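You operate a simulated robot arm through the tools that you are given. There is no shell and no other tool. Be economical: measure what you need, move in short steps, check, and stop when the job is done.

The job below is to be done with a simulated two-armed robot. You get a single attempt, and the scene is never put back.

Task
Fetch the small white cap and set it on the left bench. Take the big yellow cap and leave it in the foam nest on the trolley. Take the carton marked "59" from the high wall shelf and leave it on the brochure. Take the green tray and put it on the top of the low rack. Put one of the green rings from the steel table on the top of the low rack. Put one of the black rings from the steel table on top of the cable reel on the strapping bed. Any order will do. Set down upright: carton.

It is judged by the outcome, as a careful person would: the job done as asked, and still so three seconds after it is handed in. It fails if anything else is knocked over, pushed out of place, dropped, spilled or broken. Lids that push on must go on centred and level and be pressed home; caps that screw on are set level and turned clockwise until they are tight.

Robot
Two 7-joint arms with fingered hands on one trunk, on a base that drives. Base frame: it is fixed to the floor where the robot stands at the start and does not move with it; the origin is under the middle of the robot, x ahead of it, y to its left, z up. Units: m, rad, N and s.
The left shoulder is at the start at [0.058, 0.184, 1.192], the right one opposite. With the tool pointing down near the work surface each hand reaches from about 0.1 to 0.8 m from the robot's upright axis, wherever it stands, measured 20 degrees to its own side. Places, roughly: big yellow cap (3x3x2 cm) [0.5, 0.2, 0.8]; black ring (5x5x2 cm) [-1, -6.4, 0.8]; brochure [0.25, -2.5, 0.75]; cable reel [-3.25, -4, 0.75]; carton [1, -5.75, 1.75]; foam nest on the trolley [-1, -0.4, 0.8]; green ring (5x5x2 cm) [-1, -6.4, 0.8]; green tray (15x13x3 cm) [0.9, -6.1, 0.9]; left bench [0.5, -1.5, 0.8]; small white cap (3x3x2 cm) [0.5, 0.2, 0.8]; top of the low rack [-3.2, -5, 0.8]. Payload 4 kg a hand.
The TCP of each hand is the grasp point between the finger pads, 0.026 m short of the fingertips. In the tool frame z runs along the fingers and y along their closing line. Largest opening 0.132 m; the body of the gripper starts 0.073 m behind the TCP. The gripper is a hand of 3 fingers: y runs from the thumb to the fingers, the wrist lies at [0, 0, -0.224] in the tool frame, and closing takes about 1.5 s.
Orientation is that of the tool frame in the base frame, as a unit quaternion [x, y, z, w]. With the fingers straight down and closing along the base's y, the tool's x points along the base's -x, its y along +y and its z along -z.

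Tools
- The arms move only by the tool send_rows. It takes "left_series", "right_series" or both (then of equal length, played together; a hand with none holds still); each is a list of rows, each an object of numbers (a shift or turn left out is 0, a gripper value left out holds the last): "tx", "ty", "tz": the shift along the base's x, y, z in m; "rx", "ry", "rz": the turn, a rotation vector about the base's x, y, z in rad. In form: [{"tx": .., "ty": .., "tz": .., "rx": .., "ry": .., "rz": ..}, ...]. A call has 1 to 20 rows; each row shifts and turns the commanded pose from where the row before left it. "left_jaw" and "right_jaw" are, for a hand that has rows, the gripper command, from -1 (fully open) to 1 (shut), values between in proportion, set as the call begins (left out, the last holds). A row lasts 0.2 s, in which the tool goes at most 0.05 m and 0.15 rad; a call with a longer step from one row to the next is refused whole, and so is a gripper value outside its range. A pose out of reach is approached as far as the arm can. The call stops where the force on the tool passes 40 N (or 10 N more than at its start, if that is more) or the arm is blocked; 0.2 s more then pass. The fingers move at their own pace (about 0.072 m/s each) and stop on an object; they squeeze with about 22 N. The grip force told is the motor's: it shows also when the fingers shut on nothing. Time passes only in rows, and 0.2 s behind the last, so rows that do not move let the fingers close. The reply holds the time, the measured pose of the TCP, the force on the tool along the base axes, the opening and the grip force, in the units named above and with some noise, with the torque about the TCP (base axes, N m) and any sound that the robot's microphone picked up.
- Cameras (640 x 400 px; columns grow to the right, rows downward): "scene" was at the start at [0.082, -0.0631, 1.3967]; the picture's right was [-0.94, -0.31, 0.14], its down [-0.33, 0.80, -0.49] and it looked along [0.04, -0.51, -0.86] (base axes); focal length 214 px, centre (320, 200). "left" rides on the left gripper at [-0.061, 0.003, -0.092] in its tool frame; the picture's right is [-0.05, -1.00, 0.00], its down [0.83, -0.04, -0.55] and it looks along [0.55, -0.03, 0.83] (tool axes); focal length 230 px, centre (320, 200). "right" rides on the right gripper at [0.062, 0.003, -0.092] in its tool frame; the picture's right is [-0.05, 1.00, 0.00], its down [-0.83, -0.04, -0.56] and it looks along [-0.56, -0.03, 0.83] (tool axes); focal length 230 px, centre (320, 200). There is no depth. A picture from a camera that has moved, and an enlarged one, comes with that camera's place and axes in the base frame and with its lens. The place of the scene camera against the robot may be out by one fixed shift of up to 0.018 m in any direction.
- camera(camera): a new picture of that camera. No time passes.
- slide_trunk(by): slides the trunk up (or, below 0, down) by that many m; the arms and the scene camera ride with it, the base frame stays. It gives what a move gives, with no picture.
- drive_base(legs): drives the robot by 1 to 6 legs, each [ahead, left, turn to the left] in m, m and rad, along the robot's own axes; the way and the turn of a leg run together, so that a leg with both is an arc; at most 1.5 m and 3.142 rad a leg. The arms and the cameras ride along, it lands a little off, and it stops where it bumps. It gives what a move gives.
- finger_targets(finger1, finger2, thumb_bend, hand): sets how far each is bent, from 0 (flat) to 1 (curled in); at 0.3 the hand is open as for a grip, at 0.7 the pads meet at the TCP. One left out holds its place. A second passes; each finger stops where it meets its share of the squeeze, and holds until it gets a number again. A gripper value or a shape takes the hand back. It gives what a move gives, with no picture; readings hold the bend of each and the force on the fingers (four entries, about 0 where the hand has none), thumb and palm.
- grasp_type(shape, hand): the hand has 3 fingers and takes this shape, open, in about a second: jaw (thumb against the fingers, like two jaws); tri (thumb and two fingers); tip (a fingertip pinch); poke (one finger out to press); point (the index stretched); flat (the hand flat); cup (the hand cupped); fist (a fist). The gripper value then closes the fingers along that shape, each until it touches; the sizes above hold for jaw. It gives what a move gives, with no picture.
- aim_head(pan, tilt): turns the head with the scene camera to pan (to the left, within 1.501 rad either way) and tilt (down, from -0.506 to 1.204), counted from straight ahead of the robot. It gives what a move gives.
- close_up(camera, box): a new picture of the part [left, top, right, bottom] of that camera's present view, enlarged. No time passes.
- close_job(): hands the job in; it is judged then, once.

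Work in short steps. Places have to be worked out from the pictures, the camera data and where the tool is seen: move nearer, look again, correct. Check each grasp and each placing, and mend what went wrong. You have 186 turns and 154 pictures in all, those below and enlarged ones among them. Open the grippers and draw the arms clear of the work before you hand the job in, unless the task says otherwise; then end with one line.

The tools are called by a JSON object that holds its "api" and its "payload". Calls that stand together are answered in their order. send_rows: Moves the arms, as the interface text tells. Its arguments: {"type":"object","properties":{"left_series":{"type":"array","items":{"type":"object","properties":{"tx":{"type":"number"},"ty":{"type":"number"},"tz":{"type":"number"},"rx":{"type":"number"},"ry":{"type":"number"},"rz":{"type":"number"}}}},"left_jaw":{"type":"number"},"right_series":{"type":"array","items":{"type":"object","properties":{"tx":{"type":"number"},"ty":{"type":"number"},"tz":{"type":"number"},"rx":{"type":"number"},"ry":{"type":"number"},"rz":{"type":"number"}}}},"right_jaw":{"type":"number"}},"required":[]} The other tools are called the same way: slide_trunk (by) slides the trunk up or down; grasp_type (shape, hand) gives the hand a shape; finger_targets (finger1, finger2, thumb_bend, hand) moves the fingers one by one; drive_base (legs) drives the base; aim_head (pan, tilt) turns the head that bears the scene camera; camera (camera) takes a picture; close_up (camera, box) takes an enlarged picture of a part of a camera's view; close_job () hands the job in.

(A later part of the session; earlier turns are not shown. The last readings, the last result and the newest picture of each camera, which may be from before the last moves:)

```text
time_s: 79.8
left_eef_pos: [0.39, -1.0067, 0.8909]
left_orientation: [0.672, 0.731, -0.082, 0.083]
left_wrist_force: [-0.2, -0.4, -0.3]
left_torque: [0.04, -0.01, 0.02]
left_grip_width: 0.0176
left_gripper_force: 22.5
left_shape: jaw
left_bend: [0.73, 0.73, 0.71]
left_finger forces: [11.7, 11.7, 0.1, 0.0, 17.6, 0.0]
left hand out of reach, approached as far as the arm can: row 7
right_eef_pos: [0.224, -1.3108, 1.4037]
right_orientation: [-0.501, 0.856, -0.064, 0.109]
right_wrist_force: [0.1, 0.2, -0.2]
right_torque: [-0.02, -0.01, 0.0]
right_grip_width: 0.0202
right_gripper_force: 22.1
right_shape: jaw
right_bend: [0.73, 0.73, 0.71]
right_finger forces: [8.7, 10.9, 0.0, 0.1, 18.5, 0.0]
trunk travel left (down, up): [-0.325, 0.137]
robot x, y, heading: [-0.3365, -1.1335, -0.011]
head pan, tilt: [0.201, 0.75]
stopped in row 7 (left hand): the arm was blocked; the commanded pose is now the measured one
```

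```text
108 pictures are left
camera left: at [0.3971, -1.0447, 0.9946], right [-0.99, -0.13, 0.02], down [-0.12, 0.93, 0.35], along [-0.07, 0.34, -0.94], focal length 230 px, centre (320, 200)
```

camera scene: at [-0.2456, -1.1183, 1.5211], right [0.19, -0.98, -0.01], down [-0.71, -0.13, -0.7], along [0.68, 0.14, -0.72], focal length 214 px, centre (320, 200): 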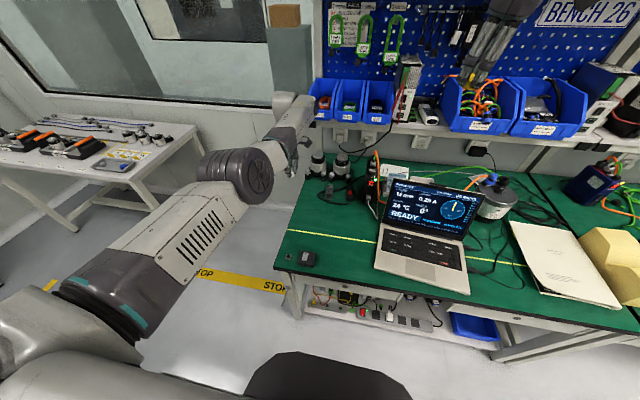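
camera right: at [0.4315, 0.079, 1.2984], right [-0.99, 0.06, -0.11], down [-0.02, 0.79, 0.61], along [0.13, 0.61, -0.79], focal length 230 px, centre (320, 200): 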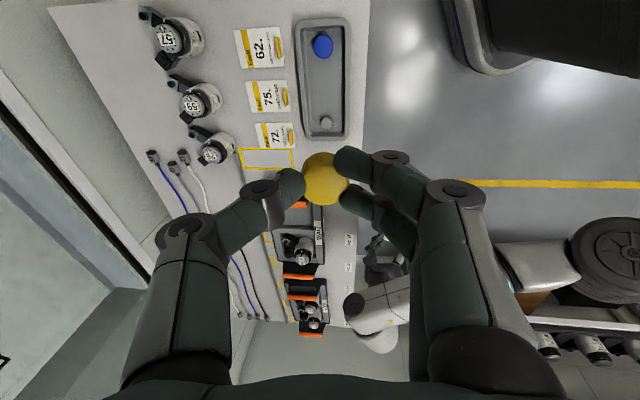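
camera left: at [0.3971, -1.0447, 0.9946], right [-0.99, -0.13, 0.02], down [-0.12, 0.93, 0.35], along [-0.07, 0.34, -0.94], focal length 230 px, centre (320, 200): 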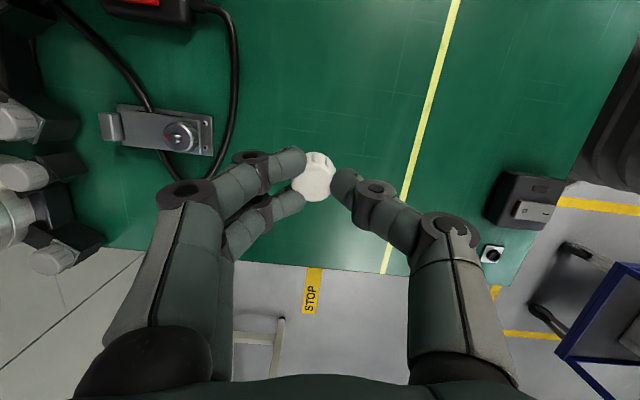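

The arm got blocked – something touches. I back up 3 cm and look from the scene camera.

{"api": "send_rows", "payload": {"left_series": [{"tz": 0.03}]}}

{"api": "camera", "payload": {"camera": "scene"}}

```text
time_s: 80.2
left_eef_pos: [0.3875, -1.0067, 0.9215]
left_orientation: [0.673, 0.73, -0.083, 0.083]
left_wrist_force: [0.2, -0.4, -0.8]
left_torque: [0.0, -0.01, -0.02]
left_grip_width: 0.0173
left_gripper_force: 21.8
left_shape: jaw
left_bend: [0.73, 0.73, 0.71]
left_finger forces: [11.7, 11.7, 0.0, 0.0, 17.4, 0.0]
right_eef_pos: [0.2206, -1.3098, 1.4042]
right_orientation: [-0.501, 0.856, -0.065, 0.109]
right_wrist_force: [0.5, -0.7, 0.2]
right_torque: [0.01, -0.02, 0.03]
right_grip_width: 0.0207
right_gripper_force: 22.2
right_shape: jaw
right_bend: [0.73, 0.73, 0.71]
right_finger forces: [8.6, 11.0, 0.0, 0.0, 18.4, 0.0]
trunk travel left (down, up): [-0.325, 0.137]
robot x, y, heading: [-0.3392, -1.14, -0.009]
head pan, tilt: [0.201, 0.75]
```

```text
107 pictures are left
camera scene: at [-0.2466, -1.12, 1.5213], right [0.19, -0.98, -0.01], down [-0.7, -0.13, -0.7], along [0.68, 0.14, -0.72], focal length 214 px, centre (320, 200)
```

scene: 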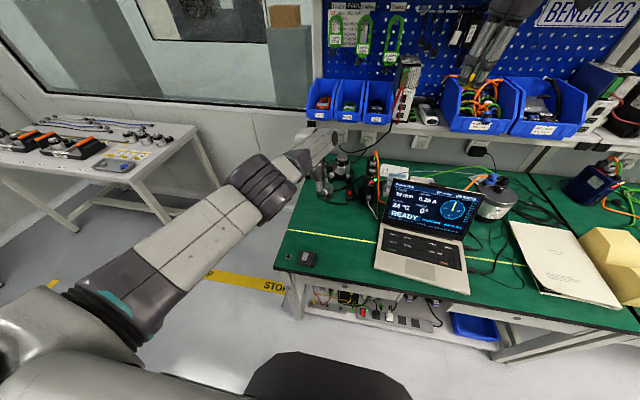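

Nothing is visibly touched; probably a joint limit again. I raise the trunk 0.1, level the hand, and descend again.

{"api": "slide_trunk", "payload": {"by": 0.1}}

{"api": "send_rows", "payload": {"left_series": [{"rx": 0.12, "ty": 0.01}, {"rx": 0.12, "ty": 0.01}, {"rz": -0.06, "ty": 0.01}, {"tz": -0.04}, {"tz": -0.04}, {"tz": -0.04}]}}

{"api": "camera", "payload": {"camera": "left"}}

```text
time_s: 81.5
left_eef_pos: [0.3884, -1.0059, 1.0391]
left_orientation: [0.673, 0.73, -0.075, 0.091]
left_wrist_force: [-0.4, -0.4, -0.6]
left_torque: [0.02, 0.01, 0.0]
left_grip_width: 0.0172
left_gripper_force: 22.0
left_shape: jaw
left_bend: [0.73, 0.73, 0.71]
left_finger forces: [11.7, 11.7, 0.0, 0.0, 17.3, 0.0]
right_eef_pos: [0.2031, -1.3086, 1.5286]
right_orientation: [-0.499, 0.854, -0.074, 0.127]
right_wrist_force: [-0.3, -0.2, -0.7]
right_torque: [-0.02, -0.02, 0.0]
right_grip_width: 0.0204
right_gripper_force: 22.0
right_shape: jaw
right_bend: [0.73, 0.73, 0.71]
right_finger forces: [8.6, 11.1, 0.1, 0.0, 18.4, 0.1]
trunk travel left (down, up): [-0.425, 0.037]
robot x, y, heading: [-0.3412, -1.1368, -0.008]
head pan, tilt: [0.201, 0.75]
```

```text
time_s: 82.9
left_eef_pos: [0.3615, -0.9751, 0.9439]
left_orientation: [0.702, 0.712, 0.014, 0.01]
left_wrist_force: [0.0, -1.1, -0.1]
left_torque: [0.04, 0.03, 0.02]
left_grip_width: 0.017
left_gripper_force: 21.7
left_shape: jaw
left_bend: [0.73, 0.73, 0.71]
left_finger forces: [11.7, 11.5, 0.0, 0.1, 17.0, 0.0]
left hand out of reach, approached as far as the arm can: row 2, 4, 5, 6
right_eef_pos: [0.204, -1.3138, 1.5301]
right_orientation: [-0.498, 0.855, -0.073, 0.128]
right_wrist_force: [0.5, -0.5, -0.3]
right_torque: [0.02, 0.01, 0.01]
right_grip_width: 0.0205
right_gripper_force: 22.2
right_shape: jaw
right_bend: [0.73, 0.73, 0.71]
right_finger forces: [8.8, 11.1, 0.0, 0.0, 18.4, 0.0]
trunk travel left (down, up): [-0.425, 0.037]
robot x, y, heading: [-0.3354, -1.1378, -0.007]
head pan, tilt: [0.201, 0.75]
```

```text
106 pictures are left
camera left: at [0.3635, -1.0362, 1.0355], right [-1.0, -0.07, -0.03], down [-0.07, 0.83, 0.56], along [-0.01, 0.56, -0.83], focal length 230 px, centre (320, 200)
```

left: 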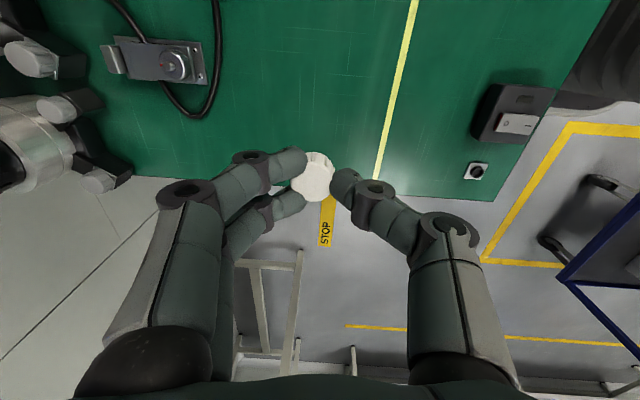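

Level, but the arm is nearly stretched out. I drive the base 0.1 m closer (pulling the hand back first).

{"api": "send_rows", "payload": {"left_series": [{"tx": -0.04, "ty": -0.005, "tz": 0.02}, {"tx": -0.04, "ty": 0}]}}

{"api": "drive_base", "payload": {"legs": [[0.1, 0, 0]]}}

{"api": "send_rows", "payload": {"left_series": [{"tz": -0.03}, {"tz": -0.03}, {"tz": -0.03}, {"tz": -0.02}]}}

{"api": "camera", "payload": {"camera": "left"}}

```text
time_s: 83.5
left_eef_pos: [0.3611, -0.9731, 0.9434]
left_orientation: [0.701, 0.713, 0.012, 0.011]
left_wrist_force: [-0.3, -0.2, 0.0]
left_torque: [-0.02, 0.02, -0.01]
left_grip_width: 0.017
left_gripper_force: 22.1
left_shape: jaw
left_bend: [0.73, 0.73, 0.71]
left_finger forces: [11.6, 11.7, 0.0, 0.1, 17.0, 0.0]
left hand out of reach, approached as far as the arm can: row 1, 2
right_eef_pos: [0.2026, -1.3107, 1.5297]
right_orientation: [-0.498, 0.855, -0.074, 0.127]
right_wrist_force: [-0.2, -1.1, -0.2]
right_torque: [-0.01, -0.01, 0.02]
right_grip_width: 0.0205
right_gripper_force: 22.2
right_shape: jaw
right_bend: [0.73, 0.73, 0.71]
right_finger forces: [8.8, 10.9, 0.0, 0.1, 18.4, 0.0]
trunk travel left (down, up): [-0.425, 0.037]
robot x, y, heading: [-0.3378, -1.1437, -0.005]
head pan, tilt: [0.201, 0.75]
```

```text
time_s: 84.7
left_eef_pos: [0.4573, -0.9729, 0.9453]
left_orientation: [0.702, 0.712, 0.013, 0.013]
left_wrist_force: [-0.8, 1.0, 0.1]
left_torque: [0.01, -0.01, -0.03]
left_grip_width: 0.017
left_gripper_force: 22.0
left_shape: jaw
left_bend: [0.73, 0.73, 0.71]
left_finger forces: [11.8, 11.7, 0.0, 0.0, 17.0, 0.0]
right_eef_pos: [0.2961, -1.3105, 1.5321]
right_orientation: [-0.499, 0.854, -0.075, 0.129]
right_wrist_force: [-1.0, -0.1, -0.4]
right_torque: [0.0, -0.01, -0.01]
right_grip_width: 0.0204
right_gripper_force: 22.0
right_shape: jaw
right_bend: [0.73, 0.73, 0.71]
right_finger forces: [8.9, 11.1, 0.1, 0.0, 18.4, 0.0]
trunk travel left (down, up): [-0.425, 0.037]
robot x, y, heading: [-0.2427, -1.1367, -0.008]
head pan, tilt: [0.201, 0.75]
```

```text
time_s: 85.7
left_eef_pos: [0.4374, -0.9691, 0.8824]
left_orientation: [0.701, 0.713, 0.013, 0.012]
left_wrist_force: [-0.4, 0.4, -0.7]
left_torque: [-0.02, 0.0, -0.01]
left_grip_width: 0.0171
left_gripper_force: 22.2
left_shape: jaw
left_bend: [0.73, 0.73, 0.71]
left_finger forces: [11.6, 11.6, 0.0, 0.0, 16.9, 0.0]
left hand out of reach, approached as far as the arm can: row 1, 2, 3, 4
right_eef_pos: [0.3015, -1.3088, 1.5304]
right_orientation: [-0.499, 0.854, -0.076, 0.127]
right_wrist_force: [0.0, 0.6, 0.0]
right_torque: [-0.01, -0.01, -0.02]
right_grip_width: 0.0203
right_gripper_force: 22.2
right_shape: jaw
right_bend: [0.73, 0.73, 0.71]
right_finger forces: [8.7, 11.1, 0.1, 0.0, 18.3, 0.0]
trunk travel left (down, up): [-0.425, 0.037]
robot x, y, heading: [-0.2412, -1.138, -0.004]
head pan, tilt: [0.201, 0.75]
```

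```text
105 pictures are left
camera left: at [0.4404, -1.0301, 0.974], right [-1.0, -0.07, -0.03], down [-0.08, 0.83, 0.55], along [-0.01, 0.56, -0.83], focal length 230 px, centre (320, 200)
```

left: 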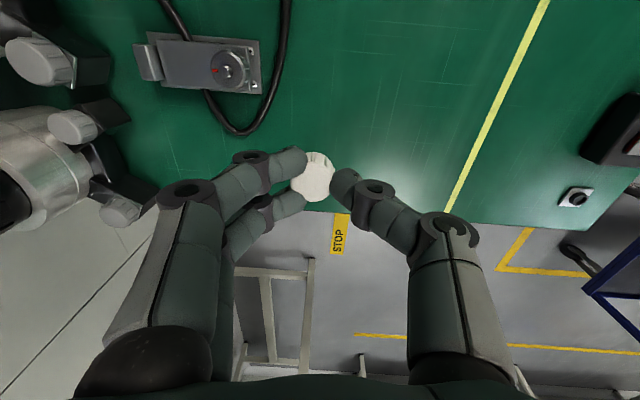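

The arm works poorly at this trunk height; I return the trunk to the height that worked for the pick (0.09 left up) and retry small moves.

{"api": "slide_trunk", "payload": {"by": -0.05}}

{"api": "send_rows", "payload": {"left_series": [{"tx": -0.02, "tz": 0.02}, {"tx": -0.02}]}}

```text
time_s: 86.6
left_eef_pos: [0.4373, -0.9715, 0.8338]
left_orientation: [0.702, 0.712, 0.014, 0.011]
left_wrist_force: [0.0, 0.1, 0.3]
left_torque: [0.02, -0.03, 0.01]
left_grip_width: 0.0168
left_gripper_force: 22.1
left_shape: jaw
left_bend: [0.73, 0.73, 0.71]
left_finger forces: [11.6, 11.6, 0.0, 0.1, 16.7, 0.0]
right_eef_pos: [0.3025, -1.3106, 1.4802]
right_orientation: [-0.499, 0.854, -0.074, 0.128]
right_wrist_force: [-0.1, 0.1, -0.1]
right_torque: [0.02, -0.01, 0.01]
right_grip_width: 0.0208
right_gripper_force: 21.9
right_shape: jaw
right_bend: [0.73, 0.73, 0.71]
right_finger forces: [8.8, 11.2, 0.0, 0.1, 18.4, 0.1]
trunk travel left (down, up): [-0.375, 0.087]
robot x, y, heading: [-0.2418, -1.1339, -0.015]
head pan, tilt: [0.201, 0.75]
```

```text
time_s: 87.2
left_eef_pos: [0.4366, -0.9698, 0.833]
left_orientation: [0.701, 0.713, 0.013, 0.011]
left_wrist_force: [-0.2, -0.6, 0.8]
left_torque: [0.01, 0.01, 0.02]
left_grip_width: 0.0167
left_gripper_force: 22.2
left_shape: jaw
left_bend: [0.73, 0.73, 0.71]
left_finger forces: [11.6, 11.6, 0.1, 0.0, 16.7, 0.1]
left hand out of reach, approached as far as the arm can: row 1, 2
right_eef_pos: [0.3019, -1.3104, 1.4799]
right_orientation: [-0.499, 0.854, -0.075, 0.128]
right_wrist_force: [-0.9, 0.4, 0.3]
right_torque: [0.01, -0.03, 0.02]
right_grip_width: 0.0205
right_gripper_force: 21.8
right_shape: jaw
right_bend: [0.73, 0.73, 0.71]
right_finger forces: [8.8, 11.1, 0.1, 0.0, 18.3, 0.0]
trunk travel left (down, up): [-0.375, 0.087]
robot x, y, heading: [-0.2423, -1.14, -0.009]
head pan, tilt: [0.201, 0.75]
```

I can lower with the trunk itself: position (0.437, −0.97) is a free spot. Check the view, then slide down gently.

{"api": "camera", "payload": {"camera": "left"}}

{"api": "camera", "payload": {"camera": "scene"}}

```text
104 pictures are left
camera left: at [0.4398, -1.0319, 0.9253], right [-1.0, -0.07, -0.03], down [-0.07, 0.83, 0.55], along [-0.01, 0.56, -0.83], focal length 230 px, centre (320, 200)
```

left: 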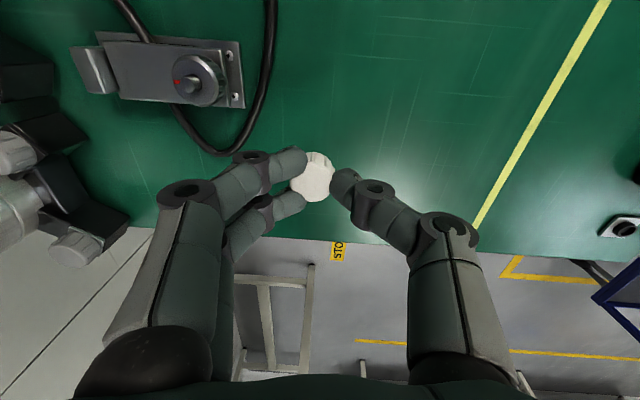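

```text
103 pictures are left
camera scene: at [-0.1629, -1.1189, 1.5751], right [0.19, -0.98, 0.0], down [-0.68, -0.13, -0.72], along [0.7, 0.14, -0.7], focal length 214 px, centre (320, 200)
```

scene: 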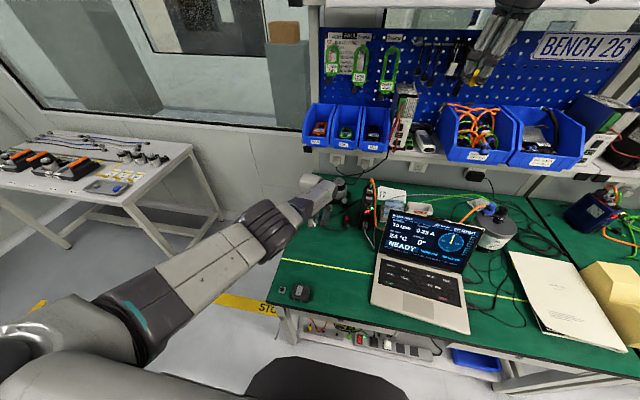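

The arm is straight but fine. Lower 1.5 cm with the trunk.

{"api": "slide_trunk", "payload": {"by": -0.015}}

{"api": "close_up", "payload": {"camera": "left", "box": [220, 100, 412, 220]}}

```text
time_s: 87.8
left_eef_pos: [0.4382, -0.9703, 0.8178]
left_orientation: [0.701, 0.713, 0.012, 0.012]
left_wrist_force: [0.1, -0.2, 0.8]
left_torque: [0.02, -0.01, 0.04]
left_grip_width: 0.0167
left_gripper_force: 21.6
left_shape: jaw
left_bend: [0.73, 0.73, 0.71]
left_finger forces: [11.6, 11.6, 0.1, 0.0, 16.7, 0.1]
right_eef_pos: [0.3012, -1.3104, 1.4636]
right_orientation: [-0.499, 0.854, -0.075, 0.127]
right_wrist_force: [-0.3, 0.3, 0.5]
right_torque: [0.05, -0.02, -0.03]
right_grip_width: 0.0205
right_gripper_force: 21.5
right_shape: jaw
right_bend: [0.73, 0.73, 0.71]
right_finger forces: [8.8, 11.1, 0.1, 0.0, 18.4, 0.0]
trunk travel left (down, up): [-0.36, 0.102]
robot x, y, heading: [-0.2414, -1.1399, -0.008]
head pan, tilt: [0.201, 0.75]
```

```text
3.33 times, centred on (316, 160) of left
camera zoom: at [0.4406, -1.0316, 0.9098], right [-1.0, -0.07, -0.03], down [-0.07, 0.83, 0.56], along [-0.01, 0.56, -0.83], focal length 767 px, centre (333, 333)
```

zoom: 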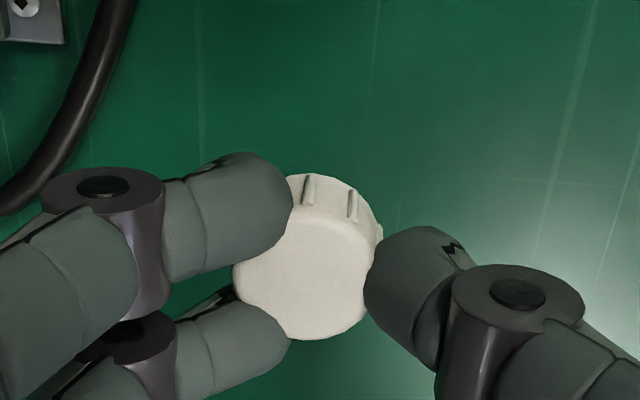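

The bench top works out nearer 0.75. I lower further 2.5 cm.

{"api": "slide_trunk", "payload": {"by": -0.027}}

{"api": "close_up", "payload": {"camera": "left", "box": [220, 100, 412, 220]}}

```text
time_s: 88.6
left_eef_pos: [0.4362, -0.971, 0.783]
left_orientation: [0.701, 0.713, 0.009, 0.008]
left_wrist_force: [-0.5, 0.1, 0.4]
left_torque: [-0.01, 0.01, 0.03]
left_grip_width: 0.0168
left_gripper_force: 22.2
left_shape: jaw
left_bend: [0.73, 0.73, 0.71]
left_finger forces: [12.6, 12.7, 0.0, 0.0, 17.7, 0.0]
right_eef_pos: [0.3008, -1.3095, 1.4384]
right_orientation: [-0.499, 0.854, -0.074, 0.127]
right_wrist_force: [-0.7, 0.5, 0.1]
right_torque: [0.01, 0.01, 0.0]
right_grip_width: 0.0203
right_gripper_force: 21.9
right_shape: jaw
right_bend: [0.73, 0.73, 0.71]
right_finger forces: [8.8, 11.2, 0.0, 0.1, 18.4, 0.0]
trunk travel left (down, up): [-0.333, 0.129]
robot x, y, heading: [-0.2382, -1.1392, -0.01]
head pan, tilt: [0.201, 0.75]
```

```text
3.33 times, centred on (316, 160) of left
camera zoom: at [0.439, -1.0314, 0.8752], right [-1.0, -0.07, -0.02], down [-0.07, 0.83, 0.56], along [-0.02, 0.56, -0.83], focal length 767 px, centre (333, 333)
```

zoom: 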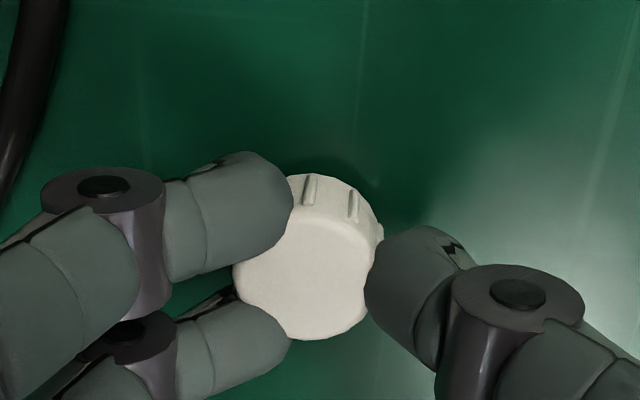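

Contact seems to be starting (finger forces up 1 N). A further 4 mm.

{"api": "slide_trunk", "payload": {"by": -0.004}}

{"api": "close_up", "payload": {"camera": "left", "box": [220, 100, 412, 220]}}

```text
time_s: 89.1
left_eef_pos: [0.4356, -0.9716, 0.778]
left_orientation: [0.701, 0.713, 0.008, 0.006]
left_wrist_force: [0.1, -0.3, -0.3]
left_torque: [-0.02, -0.09, -0.02]
left_grip_width: 0.0167
left_gripper_force: 21.8
left_shape: jaw
left_bend: [0.73, 0.73, 0.71]
left_finger forces: [12.8, 12.9, 0.0, 0.0, 17.5, 0.1]
right_eef_pos: [0.3002, -1.3103, 1.4338]
right_orientation: [-0.5, 0.854, -0.075, 0.127]
right_wrist_force: [-0.2, -0.2, 0.4]
right_torque: [0.01, -0.05, 0.01]
right_grip_width: 0.0206
right_gripper_force: 22.3
right_shape: jaw
right_bend: [0.73, 0.73, 0.71]
right_finger forces: [9.0, 11.2, 0.0, 0.0, 18.4, 0.1]
trunk travel left (down, up): [-0.329, 0.133]
robot x, y, heading: [-0.2375, -1.1365, -0.008]
head pan, tilt: [0.201, 0.75]
```

```text
3.33 times, centred on (316, 160) of left
camera zoom: at [0.4393, -1.0313, 0.871], right [-1.0, -0.07, -0.02], down [-0.07, 0.83, 0.56], along [-0.02, 0.56, -0.83], focal length 767 px, centre (333, 333)
```

zoom: 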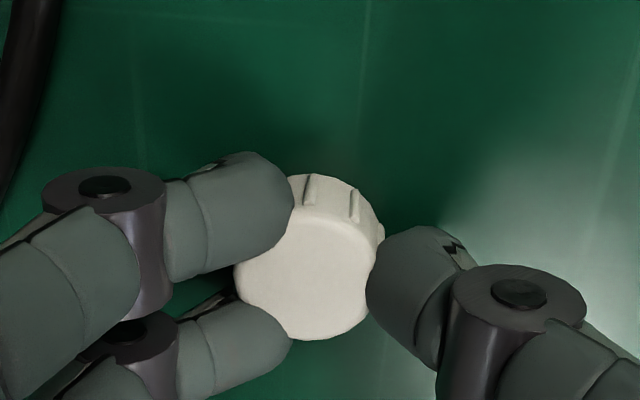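

No clear load yet; 4 mm more.

{"api": "slide_trunk", "payload": {"by": -0.004}}

{"api": "slide_trunk", "payload": {"by": -0.003}}

```text
time_s: 89.6
left_eef_pos: [0.4374, -0.9711, 0.7775]
left_orientation: [0.701, 0.713, 0.01, 0.007]
left_wrist_force: [-2.8, 0.5, 17.6]
left_torque: [-0.01, -0.1, -0.01]
left_grip_width: 0.0174
left_gripper_force: 21.8
left_shape: jaw
left_bend: [0.73, 0.73, 0.72]
left_finger forces: [15.1, 14.4, 0.1, 0.0, 23.0, 0.0]
right_eef_pos: [0.2987, -1.3113, 1.432]
right_orientation: [-0.499, 0.854, -0.075, 0.128]
right_wrist_force: [-0.7, 0.4, 0.1]
right_torque: [0.0, 0.0, -0.03]
right_grip_width: 0.0207
right_gripper_force: 22.0
right_shape: jaw
right_bend: [0.73, 0.73, 0.71]
right_finger forces: [8.9, 11.3, 0.0, 0.0, 18.4, 0.0]
trunk travel left (down, up): [-0.325, 0.137]
robot x, y, heading: [-0.2405, -1.1394, -0.009]
head pan, tilt: [0.201, 0.75]
```

```text
time_s: 90.2
left_eef_pos: [0.4375, -0.9694, 0.7774]
left_orientation: [0.702, 0.712, 0.011, 0.008]
left_wrist_force: [-3.3, -0.6, 32.3]
left_torque: [0.02, -0.19, 0.01]
left_grip_width: 0.0186
left_gripper_force: 22.2
left_shape: jaw
left_bend: [0.74, 0.74, 0.72]
left_finger forces: [17.0, 16.9, 0.0, 0.1, 25.7, 0.1]
right_eef_pos: [0.2985, -1.3113, 1.4293]
right_orientation: [-0.5, 0.854, -0.075, 0.128]
right_wrist_force: [0.4, -0.1, 0.3]
right_torque: [0.02, 0.01, -0.01]
right_grip_width: 0.0204
right_gripper_force: 21.6
right_shape: jaw
right_bend: [0.73, 0.73, 0.71]
right_finger forces: [9.0, 11.3, 0.0, 0.1, 18.5, 0.0]
trunk travel left (down, up): [-0.322, 0.14]
robot x, y, heading: [-0.239, -1.1373, -0.006]
head pan, tilt: [0.201, 0.75]
```

Firm contact. I ease up 4 mm and release.

{"api": "slide_trunk", "payload": {"by": 0.005}}

{"api": "send_rows", "payload": {"left_series": [{"tz": 0}, {"tz": 0}, {"tz": 0}, {"tz": 0}], "left_jaw": 0.3}}

{"api": "slide_trunk", "payload": {"by": 0.08}}

{"api": "camera", "payload": {"camera": "left"}}

```text
time_s: 90.7
left_eef_pos: [0.4358, -0.9699, 0.7789]
left_orientation: [0.702, 0.712, 0.008, 0.007]
left_wrist_force: [4.0, 1.1, 13.4]
left_torque: [0.05, -0.27, 0.03]
left_grip_width: 0.0184
left_gripper_force: 22.0
left_shape: jaw
left_bend: [0.73, 0.73, 0.72]
left_finger forces: [16.2, 16.8, 0.1, 0.1, 18.5, 0.0]
right_eef_pos: [0.3001, -1.31, 1.4331]
right_orientation: [-0.499, 0.854, -0.073, 0.127]
right_wrist_force: [-0.1, -0.3, 0.3]
right_torque: [-0.01, -0.02, 0.02]
right_grip_width: 0.0208
right_gripper_force: 22.5
right_shape: jaw
right_bend: [0.73, 0.73, 0.71]
right_finger forces: [8.9, 11.1, 0.0, 0.1, 18.4, 0.0]
trunk travel left (down, up): [-0.327, 0.135]
robot x, y, heading: [-0.2389, -1.1376, -0.01]
head pan, tilt: [0.201, 0.75]
```

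```text
time_s: 91.7
left_eef_pos: [0.4359, -0.9707, 0.7777]
left_orientation: [0.702, 0.713, 0.007, 0.006]
left_wrist_force: [1.9, -0.3, 4.2]
left_torque: [-0.03, 0.05, 0.02]
left_grip_width: 0.0435
left_gripper_force: 0.1
left_shape: jaw
left_bend: [0.74, 0.74, 0.71]
left_finger forces: [0.3, 0.3, 0.1, 0.0, 3.6, 0.0]
right_eef_pos: [0.3017, -1.3106, 1.4315]
right_orientation: [-0.499, 0.854, -0.074, 0.127]
right_wrist_force: [-0.1, 0.2, -0.2]
right_torque: [0.0, -0.02, 0.0]
right_grip_width: 0.0205
right_gripper_force: 21.7
right_shape: jaw
right_bend: [0.73, 0.73, 0.71]
right_finger forces: [8.8, 11.2, 0.0, 0.1, 18.5, 0.1]
trunk travel left (down, up): [-0.327, 0.135]
robot x, y, heading: [-0.2363, -1.1393, -0.007]
head pan, tilt: [0.201, 0.75]
```

```text
time_s: 92.9
left_eef_pos: [0.4361, -0.9694, 0.8614]
left_orientation: [0.701, 0.713, 0.01, 0.009]
left_wrist_force: [0.0, 1.1, -0.1]
left_torque: [-0.05, 0.05, 0.04]
left_grip_width: 0.046
left_gripper_force: 0.1
left_shape: jaw
left_bend: [0.74, 0.74, 0.7]
left_finger forces: [0.0, 0.0, 0.0, 0.1, 0.1, 0.0]
right_eef_pos: [0.3017, -1.3104, 1.5126]
right_orientation: [-0.498, 0.854, -0.075, 0.127]
right_wrist_force: [0.2, 0.9, 0.4]
right_torque: [0.0, -0.02, 0.0]
right_grip_width: 0.0205
right_gripper_force: 22.1
right_shape: jaw
right_bend: [0.73, 0.73, 0.71]
right_finger forces: [8.9, 11.3, 0.0, 0.0, 18.4, 0.0]
trunk travel left (down, up): [-0.407, 0.055]
robot x, y, heading: [-0.2425, -1.1386, -0.01]
head pan, tilt: [0.201, 0.75]
```

```text
99 pictures are left
camera left: at [0.4395, -1.0303, 0.9528], right [-1.0, -0.07, -0.03], down [-0.07, 0.83, 0.55], along [-0.02, 0.56, -0.83], focal length 230 px, centre (320, 200)
```

left: 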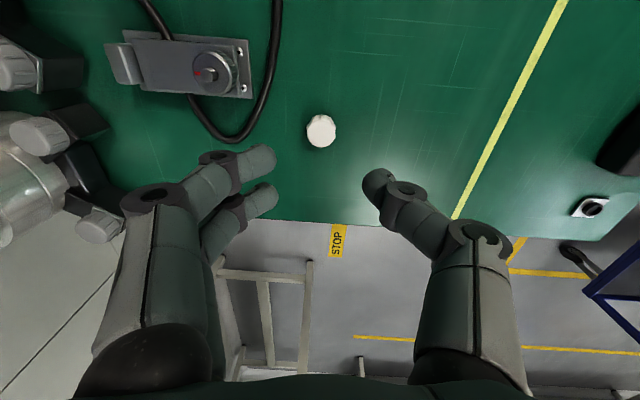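

White cap stands upright on the bench. Now back away, turn to face +y toward the trolley, and look for the foam nest.

{"api": "drive_base", "payload": {"legs": [[-0.5, 0, 0], [-0.2, -0.3, 0], [0, 0, 1.57]]}}

{"api": "aim_head", "payload": {"pan": 0.0, "tilt": 0.6}}

{"api": "camera", "payload": {"camera": "scene"}}

```text
time_s: 101.6
left_eef_pos: [-1.1253, -0.7604, 0.8597]
left_orientation: [-0.02, 1.0, 0.011, 0.0]
left_wrist_force: [0.5, -0.1, -1.0]
left_torque: [0.0, 0.0, 0.01]
left_grip_width: 0.046
left_gripper_force: 0.1
left_shape: jaw
left_bend: [0.74, 0.74, 0.7]
left_finger forces: [0.1, 0.0, 0.0, 0.0, 0.0, 0.1]
right_eef_pos: [-0.7824, -0.8861, 1.5129]
right_orientation: [0.959, -0.24, -0.039, -0.143]
right_wrist_force: [-0.9, 0.2, -0.6]
right_torque: [0.02, -0.03, 0.0]
right_grip_width: 0.0204
right_gripper_force: 21.8
right_shape: jaw
right_bend: [0.73, 0.73, 0.71]
right_finger forces: [7.9, 10.4, 0.0, 0.0, 18.1, 0.0]
trunk travel left (down, up): [-0.407, 0.055]
robot x, y, heading: [-0.9452, -1.4313, 1.583]
head pan, tilt: [0.201, 0.75]
```

```text
time_s: 102.3
left_eef_pos: [-1.1259, -0.7583, 0.8612]
left_orientation: [-0.02, 1.0, 0.013, -0.001]
left_wrist_force: [-0.9, -0.1, 0.3]
left_torque: [-0.01, 0.02, 0.0]
left_grip_width: 0.046
left_gripper_force: 0.1
left_shape: jaw
left_bend: [0.74, 0.74, 0.7]
left_finger forces: [0.0, 0.0, 0.1, 0.0, 0.0, 0.1]
right_eef_pos: [-0.7825, -0.8862, 1.5123]
right_orientation: [0.959, -0.24, -0.038, -0.143]
right_wrist_force: [-0.5, 0.8, -0.2]
right_torque: [0.01, 0.01, 0.01]
right_grip_width: 0.0201
right_gripper_force: 22.4
right_shape: jaw
right_bend: [0.73, 0.73, 0.71]
right_finger forces: [7.8, 10.4, 0.0, 0.0, 18.1, 0.1]
trunk travel left (down, up): [-0.407, 0.055]
robot x, y, heading: [-0.9448, -1.4289, 1.579]
head pan, tilt: [0.0, 0.6]
```

```text
98 pictures are left
camera scene: at [-0.9508, -1.3446, 1.6217], right [1.0, 0.01, 0.0], down [0.01, -0.57, -0.82], along [-0.01, 0.82, -0.57], focal length 214 px, centre (320, 200)
```

scene: 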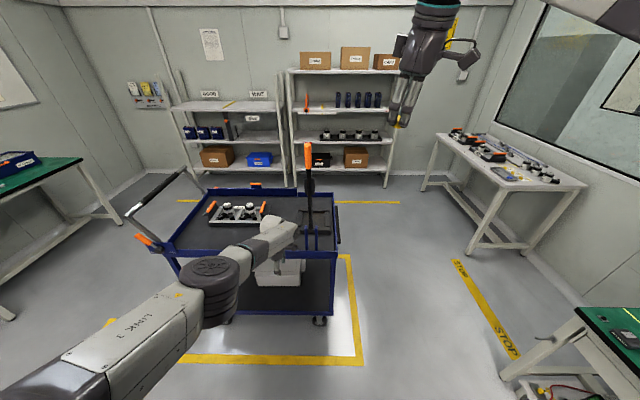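

Zoom on the trolley top.

{"api": "close_up", "payload": {"camera": "scene", "box": [180, 170, 372, 290]}}

```text
3.33 times, centred on (276, 230) of scene
camera zoom: at [-0.9508, -1.3446, 1.6217], right [1.0, 0.01, 0.0], down [0.01, -0.57, -0.82], along [-0.01, 0.82, -0.57], focal length 715 px, centre (467, 100)
```

zoom: 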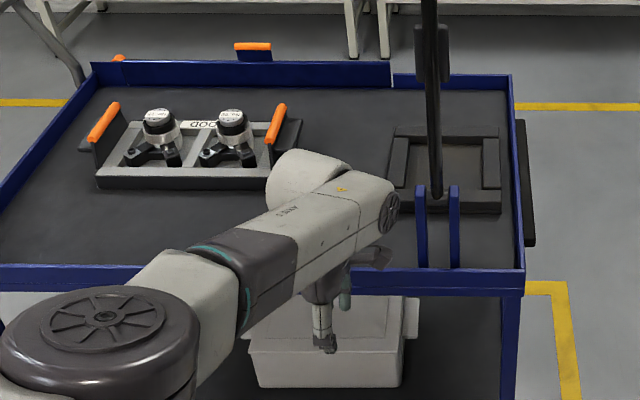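

The nest is the black foam square at about (−1.0, −0.37), behind a tall rod at (−1.0, −0.45). I'll approach from the trolley's +x side, facing −x.

{"api": "drive_base", "payload": {"legs": [[0, -0.55, 0], [0, 0, 1.57], [0, -0.75, 0]]}}

{"api": "aim_head", "payload": {"pan": -0.2, "tilt": 0.85}}

{"api": "camera", "payload": {"camera": "scene"}}

```text
time_s: 112.9
left_eef_pos: [-1.0734, -0.8554, 0.8616]
left_orientation: [0.719, -0.695, -0.008, 0.009]
left_wrist_force: [-0.6, 0.5, 0.6]
left_torque: [-0.01, -0.02, 0.0]
left_grip_width: 0.0462
left_gripper_force: 0.1
left_shape: jaw
left_bend: [0.74, 0.74, 0.7]
left_finger forces: [0.0, 0.0, 0.0, 0.0, 0.0, 0.0]
right_eef_pos: [-0.9441, -0.5137, 1.5116]
right_orientation: [0.85, 0.505, -0.128, -0.074]
right_wrist_force: [-0.5, -0.1, 0.1]
right_torque: [0.0, 0.01, 0.01]
right_grip_width: 0.0204
right_gripper_force: 21.8
right_shape: jaw
right_bend: [0.73, 0.73, 0.71]
right_finger forces: [7.0, 10.0, 0.1, 0.1, 17.8, 0.0]
trunk travel left (down, up): [-0.407, 0.055]
robot x, y, heading: [-0.4026, -0.6799, -3.136]
head pan, tilt: [0.0, 0.6]
```

```text
time_s: 113.7
left_eef_pos: [-1.0739, -0.8553, 0.8616]
left_orientation: [0.718, -0.696, -0.009, 0.009]
left_wrist_force: [0.0, -0.1, -0.1]
left_torque: [0.0, 0.04, -0.01]
left_grip_width: 0.0462
left_gripper_force: 0.2
left_shape: jaw
left_bend: [0.74, 0.74, 0.7]
left_finger forces: [0.0, 0.0, 0.1, 0.1, 0.1, 0.0]
right_eef_pos: [-0.944, -0.5121, 1.5109]
right_orientation: [0.85, 0.506, -0.127, -0.075]
right_wrist_force: [-0.7, 0.2, -0.6]
right_torque: [0.0, 0.0, 0.02]
right_grip_width: 0.0199
right_gripper_force: 22.2
right_shape: jaw
right_bend: [0.73, 0.73, 0.71]
right_finger forces: [6.9, 9.9, 0.0, 0.0, 17.9, 0.1]
trunk travel left (down, up): [-0.407, 0.055]
robot x, y, heading: [-0.3988, -0.6812, -3.13]
head pan, tilt: [-0.201, 0.85]
```

```text
96 pictures are left
camera scene: at [-0.4774, -0.659, 1.601], right [0.19, 0.98, 0.0], down [0.74, -0.14, -0.65], along [-0.64, 0.13, -0.76], focal length 214 px, centre (320, 200)
```

scene: 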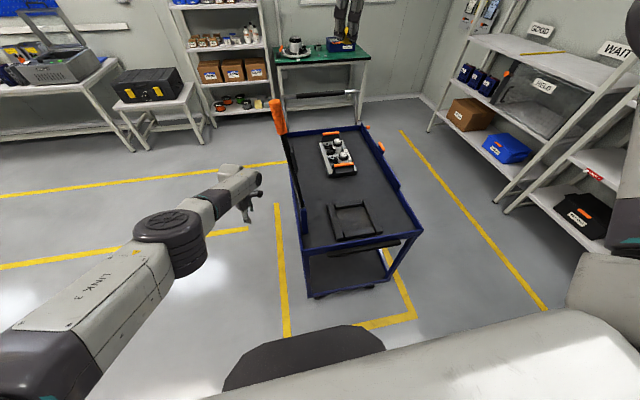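

Nest is at about (−1.0, −0.385). I level the right hand above it, lifting the left hand meanwhile.

{"api": "send_rows", "payload": {"right_series": [{"ry": -0.074, "ty": 0.032, "tx": -0.012}, {"ry": -0.074, "ty": 0.032, "tx": -0.012}, {"ry": -0.074, "ty": 0.032, "tx": -0.012}, {"ry": -0.074, "ty": 0.031, "tx": -0.012}, {"tz": -0.04}, {"tz": -0.04}, {"tz": -0.04}], "left_series": [{"tz": 0.04}, {"tz": 0.04}, {"tz": 0.04}, {"tz": 0.04}, {"tz": 0.04}, {"tz": 0.04}, {"tz": 0.04}]}}

{"api": "slide_trunk", "payload": {"by": -0.25}}

{"api": "camera", "payload": {"camera": "right"}}

```text
time_s: 115.3
left_eef_pos: [-1.0734, -0.8541, 0.8823]
left_orientation: [0.718, -0.696, -0.009, 0.009]
left_wrist_force: [-0.9, 0.2, -0.3]
left_torque: [0.03, -0.01, 0.0]
left_grip_width: 0.046
left_gripper_force: 0.2
left_shape: jaw
left_bend: [0.74, 0.74, 0.7]
left_finger forces: [0.1, 0.0, 0.0, 0.0, 0.0, 0.0]
left hand out of reach, approached as far as the arm can: row 1, 2, 3, 4, 5, 6, 7
right_eef_pos: [-0.9751, -0.3762, 1.3808]
right_orientation: [0.86, 0.51, -0.002, 0.002]
right_wrist_force: [0.5, -0.2, -0.2]
right_torque: [-0.03, 0.02, 0.01]
right_grip_width: 0.02
right_gripper_force: 21.8
right_shape: jaw
right_bend: [0.73, 0.73, 0.71]
right_finger forces: [8.3, 11.2, 0.1, 0.0, 17.8, 0.0]
right hand out of reach, approached as far as the arm can: row 2, 3, 4
trunk travel left (down, up): [-0.407, 0.055]
robot x, y, heading: [-0.3979, -0.6772, -3.133]
head pan, tilt: [-0.201, 0.85]
```

```text
time_s: 117.9
left_eef_pos: [-1.018, -0.8563, 0.4775]
left_orientation: [0.715, -0.692, 0.072, -0.071]
left_wrist_force: [0.7, 0.1, -0.1]
left_torque: [0.01, -0.04, -0.05]
left_grip_width: 0.0459
left_gripper_force: 0.2
left_shape: jaw
left_bend: [0.74, 0.74, 0.7]
left_finger forces: [0.1, 0.0, 0.0, 0.0, 0.0, 0.0]
right_eef_pos: [-0.9744, -0.3763, 1.1315]
right_orientation: [0.86, 0.511, -0.002, 0.001]
right_wrist_force: [0.4, -0.7, 0.3]
right_torque: [0.02, -0.01, -0.01]
right_grip_width: 0.0198
right_gripper_force: 21.6
right_shape: jaw
right_bend: [0.73, 0.73, 0.71]
right_finger forces: [8.5, 11.3, 0.1, 0.1, 17.8, 0.0]
trunk travel left (down, up): [-0.157, 0.305]
robot x, y, heading: [-0.4019, -0.6762, -3.135]
head pan, tilt: [-0.201, 0.85]
```

```text
95 pictures are left
camera right: at [-0.942, -0.3233, 1.2217], right [0.85, -0.52, 0.0], down [-0.43, -0.71, 0.56], along [-0.29, -0.48, -0.83], focal length 230 px, centre (320, 200)
```

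right: 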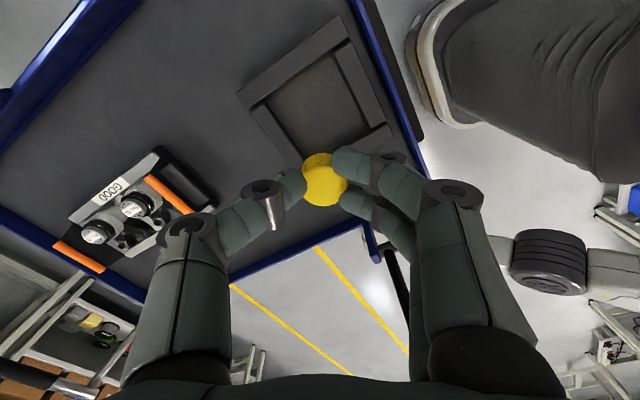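

Hand and scene agree: nest centre ≈ (−0.99, −0.386, 0.80). I descend to about 0.87.

{"api": "send_rows", "payload": {"right_series": [{"tx": -0.015, "ty": -0.01}, {"tz": -0.04}, {"tz": -0.04}, {"tz": -0.04}, {"tz": -0.04}, {"tz": -0.04}, {"tz": -0.04}]}}

{"api": "camera", "payload": {"camera": "right"}}

```text
time_s: 119.5
left_eef_pos: [-1.0187, -0.8555, 0.4776]
left_orientation: [0.715, -0.692, 0.073, -0.07]
left_wrist_force: [-0.7, 0.6, -0.1]
left_torque: [-0.01, -0.02, 0.03]
left_grip_width: 0.0458
left_gripper_force: 0.1
left_shape: jaw
left_bend: [0.74, 0.74, 0.7]
left_finger forces: [0.1, 0.1, 0.1, 0.0, 0.1, 0.0]
right_eef_pos: [-0.9915, -0.3857, 0.8911]
right_orientation: [0.86, 0.511, 0.0, 0.002]
right_wrist_force: [0.4, 0.3, 0.4]
right_torque: [0.0, 0.0, 0.0]
right_grip_width: 0.0198
right_gripper_force: 21.9
right_shape: jaw
right_bend: [0.73, 0.73, 0.71]
right_finger forces: [9.0, 11.8, 0.0, 0.1, 17.7, 0.1]
trunk travel left (down, up): [-0.157, 0.305]
robot x, y, heading: [-0.397, -0.6784, -3.133]
head pan, tilt: [-0.201, 0.85]
```

```text
94 pictures are left
camera right: at [-0.9591, -0.3327, 0.9807], right [0.85, -0.52, 0.0], down [-0.44, -0.71, 0.56], along [-0.29, -0.48, -0.83], focal length 230 px, centre (320, 200)
```

right: 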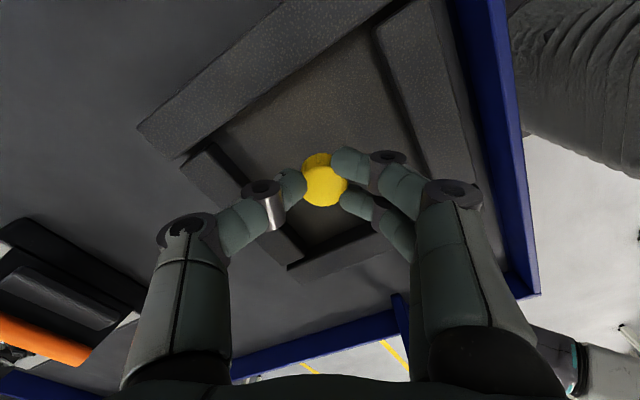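

The recess centre is slightly further −y (≈ −0.40). I shift 1.2 cm and descend slowly until contact.

{"api": "send_rows", "payload": {"right_series": [{"tx": -0.003, "ty": -0.012}, {"tz": -0.02}, {"tz": -0.015}, {"tz": -0.01}, {"tz": -0.008}, {"tz": 0}]}}

{"api": "camera", "payload": {"camera": "right"}}

```text
time_s: 120.9
left_eef_pos: [-1.0185, -0.8557, 0.4776]
left_orientation: [0.714, -0.692, 0.071, -0.07]
left_wrist_force: [-0.7, 0.2, -0.6]
left_torque: [0.01, 0.02, -0.01]
left_grip_width: 0.046
left_gripper_force: 0.2
left_shape: jaw
left_bend: [0.74, 0.74, 0.7]
left_finger forces: [0.0, 0.0, 0.1, 0.0, 0.1, 0.0]
right_eef_pos: [-0.993, -0.3983, 0.8371]
right_orientation: [0.859, 0.511, -0.002, 0.001]
right_wrist_force: [0.0, 2.3, 9.2]
right_torque: [-0.05, -0.07, 0.0]
right_grip_width: 0.0201
right_gripper_force: 21.7
right_shape: jaw
right_bend: [0.74, 0.73, 0.71]
right_finger forces: [10.5, 12.7, 0.0, 0.0, 20.3, 0.0]
trunk travel left (down, up): [-0.157, 0.305]
robot x, y, heading: [-0.4004, -0.6785, -3.134]
head pan, tilt: [-0.201, 0.85]
```

```text
93 pictures are left
camera right: at [-0.961, -0.3449, 0.929], right [0.85, -0.52, 0.0], down [-0.43, -0.71, 0.56], along [-0.29, -0.48, -0.83], focal length 230 px, centre (320, 200)
```

right: 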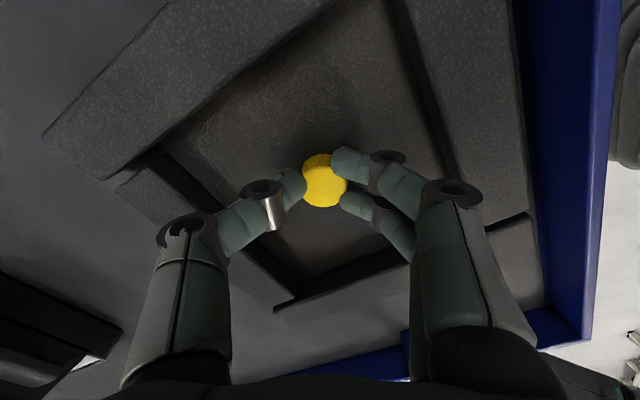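

Contact on the recess floor, well inside the nest. Release and rise.

{"api": "send_rows", "payload": {"right_series": [{"tz": 0.001}, {"tz": 0}, {"tz": 0}, {"tz": 0}, {"tz": 0.03}, {"tz": 0.04}, {"tz": 0.04}], "right_jaw": 0.2}}

{"api": "camera", "payload": {"camera": "right"}}

```text
time_s: 122.5
left_eef_pos: [-1.0188, -0.8554, 0.4779]
left_orientation: [0.715, -0.692, 0.072, -0.07]
left_wrist_force: [0.1, -1.7, 0.3]
left_torque: [0.0, 0.03, 0.01]
left_grip_width: 0.0461
left_gripper_force: 0.1
left_shape: jaw
left_bend: [0.74, 0.74, 0.7]
left_finger forces: [0.1, 0.0, 0.0, 0.0, 0.1, 0.0]
right_eef_pos: [-0.992, -0.3967, 0.9497]
right_orientation: [0.859, 0.511, -0.001, 0.002]
right_wrist_force: [-0.1, -0.4, -0.5]
right_torque: [0.01, 0.02, -0.01]
right_grip_width: 0.0524
right_gripper_force: 0.1
right_shape: jaw
right_bend: [0.73, 0.73, 0.7]
right_finger forces: [0.1, 0.0, 0.0, 0.1, 0.0, 0.0]
trunk travel left (down, up): [-0.157, 0.305]
robot x, y, heading: [-0.3993, -0.6779, -3.136]
head pan, tilt: [-0.201, 0.85]
```

```text
92 pictures are left
camera right: at [-0.9597, -0.345, 1.0399], right [0.85, -0.52, 0.0], down [-0.43, -0.71, 0.56], along [-0.29, -0.48, -0.83], focal length 230 px, centre (320, 200)
```

right: 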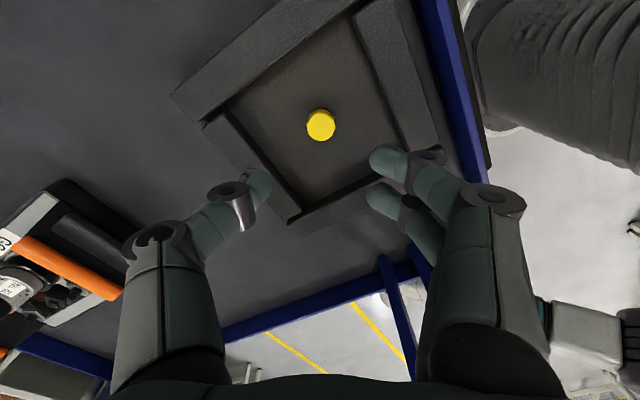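

Yellow cap lies in the nest. Now I withdraw, raise the trunk, and turn to face −y down the aisle.

{"api": "send_rows", "payload": {"right_series": [{"tz": 0.045}, {"tz": 0.045}, {"tz": 0.045}]}}

{"api": "slide_trunk", "payload": {"by": 0.12}}

{"api": "drive_base", "payload": {"legs": [[-0.15, 0, 0], [0, 0.75, 0], [0.35, 0, 0], [0, 0, 1.57], [0.8, 0, 0]]}}

{"api": "aim_head", "payload": {"pan": 0.35, "tilt": 0.25}}

{"api": "camera", "payload": {"camera": "scene"}}

```text
time_s: 123.3
left_eef_pos: [-1.0189, -0.8554, 0.477]
left_orientation: [0.715, -0.692, 0.071, -0.069]
left_wrist_force: [-0.4, 0.0, 0.2]
left_torque: [-0.02, -0.01, 0.04]
left_grip_width: 0.0462
left_gripper_force: 0.1
left_shape: jaw
left_bend: [0.74, 0.74, 0.7]
left_finger forces: [0.0, 0.0, 0.1, 0.0, 0.0, 0.1]
right_eef_pos: [-0.9914, -0.3991, 1.0861]
right_orientation: [0.86, 0.511, -0.001, 0.002]
right_wrist_force: [0.3, -1.6, -0.3]
right_torque: [0.03, 0.01, 0.02]
right_grip_width: 0.0523
right_gripper_force: 0.2
right_shape: jaw
right_bend: [0.73, 0.73, 0.7]
right_finger forces: [0.1, 0.0, 0.0, 0.0, 0.0, 0.0]
trunk travel left (down, up): [-0.157, 0.305]
robot x, y, heading: [-0.3971, -0.6782, -3.132]
head pan, tilt: [-0.201, 0.85]
```

```text
time_s: 124.8
left_eef_pos: [-1.052, -0.8546, 0.6775]
left_orientation: [0.718, -0.695, 0.029, -0.028]
left_wrist_force: [0.8, 0.0, 0.3]
left_torque: [-0.04, -0.03, 0.03]
left_grip_width: 0.0465
left_gripper_force: 0.1
left_shape: jaw
left_bend: [0.74, 0.74, 0.7]
left_finger forces: [0.1, 0.0, 0.0, 0.0, 0.0, 0.1]
right_eef_pos: [-0.9937, -0.3972, 1.2034]
right_orientation: [0.86, 0.511, 0.0, 0.002]
right_wrist_force: [-1.2, -0.1, 0.1]
right_torque: [-0.03, 0.02, 0.01]
right_grip_width: 0.0523
right_gripper_force: 0.0
right_shape: jaw
right_bend: [0.73, 0.73, 0.7]
right_finger forces: [0.0, 0.0, 0.0, 0.0, 0.0, 0.0]
trunk travel left (down, up): [-0.277, 0.185]
robot x, y, heading: [-0.4012, -0.6801, -3.137]
head pan, tilt: [-0.201, 0.85]
```

```text
time_s: 139.4
left_eef_pos: [-0.4032, -2.8778, 0.6778]
left_orientation: [0.999, 0.021, 0.001, -0.039]
left_wrist_force: [-0.1, 0.2, 0.2]
left_torque: [0.01, 0.04, 0.02]
left_grip_width: 0.046
left_gripper_force: 0.0
left_shape: jaw
left_bend: [0.74, 0.74, 0.7]
left_finger forces: [0.0, 0.1, 0.0, 0.0, 0.0, 0.0]
right_eef_pos: [-0.8614, -2.8231, 1.2048]
right_orientation: [0.242, 0.97, 0.0, 0.001]
right_wrist_force: [-0.1, 0.6, 0.4]
right_torque: [0.0, 0.01, -0.02]
right_grip_width: 0.0525
right_gripper_force: 0.0
right_shape: jaw
right_bend: [0.73, 0.73, 0.7]
right_finger forces: [0.1, 0.0, 0.0, 0.1, 0.0, 0.1]
trunk travel left (down, up): [-0.277, 0.185]
robot x, y, heading: [-0.5885, -2.2268, -1.555]
head pan, tilt: [-0.201, 0.85]
```

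```text
time_s: 140.4
left_eef_pos: [-0.4031, -2.8781, 0.6776]
left_orientation: [0.999, 0.02, 0.001, -0.039]
left_wrist_force: [0.2, -0.1, 0.6]
left_torque: [0.0, 0.01, 0.0]
left_grip_width: 0.0461
left_gripper_force: 0.0
left_shape: jaw
left_bend: [0.74, 0.74, 0.7]
left_finger forces: [0.0, 0.0, 0.1, 0.1, 0.0, 0.0]
right_eef_pos: [-0.8602, -2.8225, 1.2036]
right_orientation: [0.243, 0.97, 0.0, 0.001]
right_wrist_force: [0.0, -0.1, 0.0]
right_torque: [0.01, -0.01, -0.02]
right_grip_width: 0.0522
right_gripper_force: 0.0
right_shape: jaw
right_bend: [0.73, 0.73, 0.7]
right_finger forces: [0.0, 0.0, 0.0, 0.0, 0.0, 0.0]
trunk travel left (down, up): [-0.277, 0.185]
robot x, y, heading: [-0.5845, -2.226, -1.553]
head pan, tilt: [0.351, 0.25]
```

```text
91 pictures are left
camera scene: at [-0.5582, -2.3535, 1.5122], right [-0.93, -0.36, -0.03], down [-0.09, 0.32, -0.94], along [0.35, -0.88, -0.33], focal length 214 px, centre (320, 200)
```

scene: 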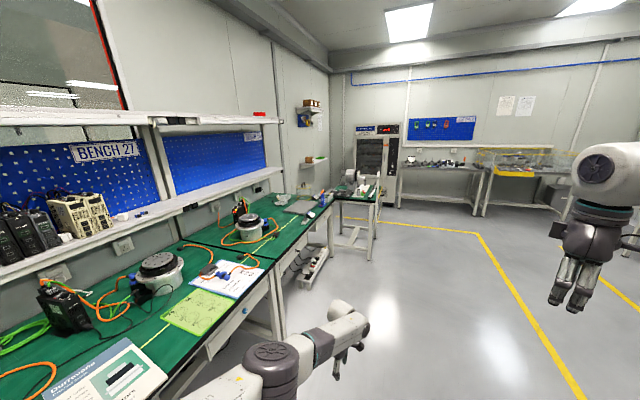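

Brochure ("Duronance…") seen near (0.29, −2.55). Zoom toward the wall shelves and the steel table.

{"api": "close_up", "payload": {"camera": "scene", "box": [270, 80, 430, 180]}}

{"api": "close_up", "payload": {"camera": "scene", "box": [400, 100, 560, 200]}}

```text
4.00 times, centred on (350, 130) of scene
camera zoom: at [-0.5582, -2.3535, 1.5122], right [-0.93, -0.36, -0.03], down [-0.09, 0.32, -0.94], along [0.35, -0.88, -0.33], focal length 858 px, centre (200, 480)
```

zoom: 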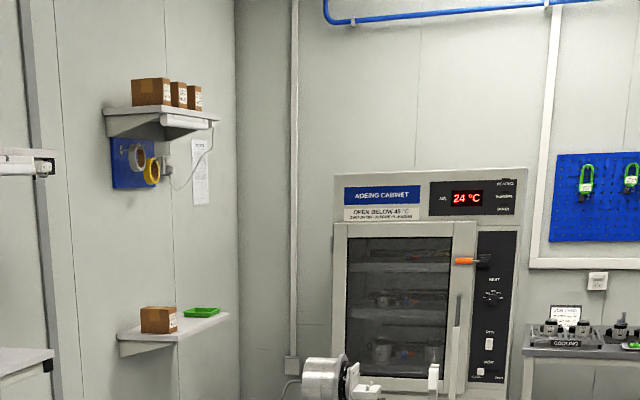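

```text
4.00 times, centred on (480, 150) of scene
camera zoom: at [-0.5582, -2.3535, 1.5122], right [-0.93, -0.36, -0.03], down [-0.09, 0.32, -0.94], along [0.35, -0.88, -0.33], focal length 858 px, centre (-320, 400)
```

zoom: 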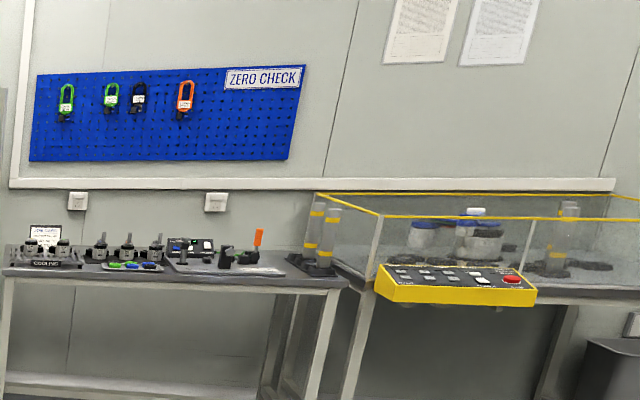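

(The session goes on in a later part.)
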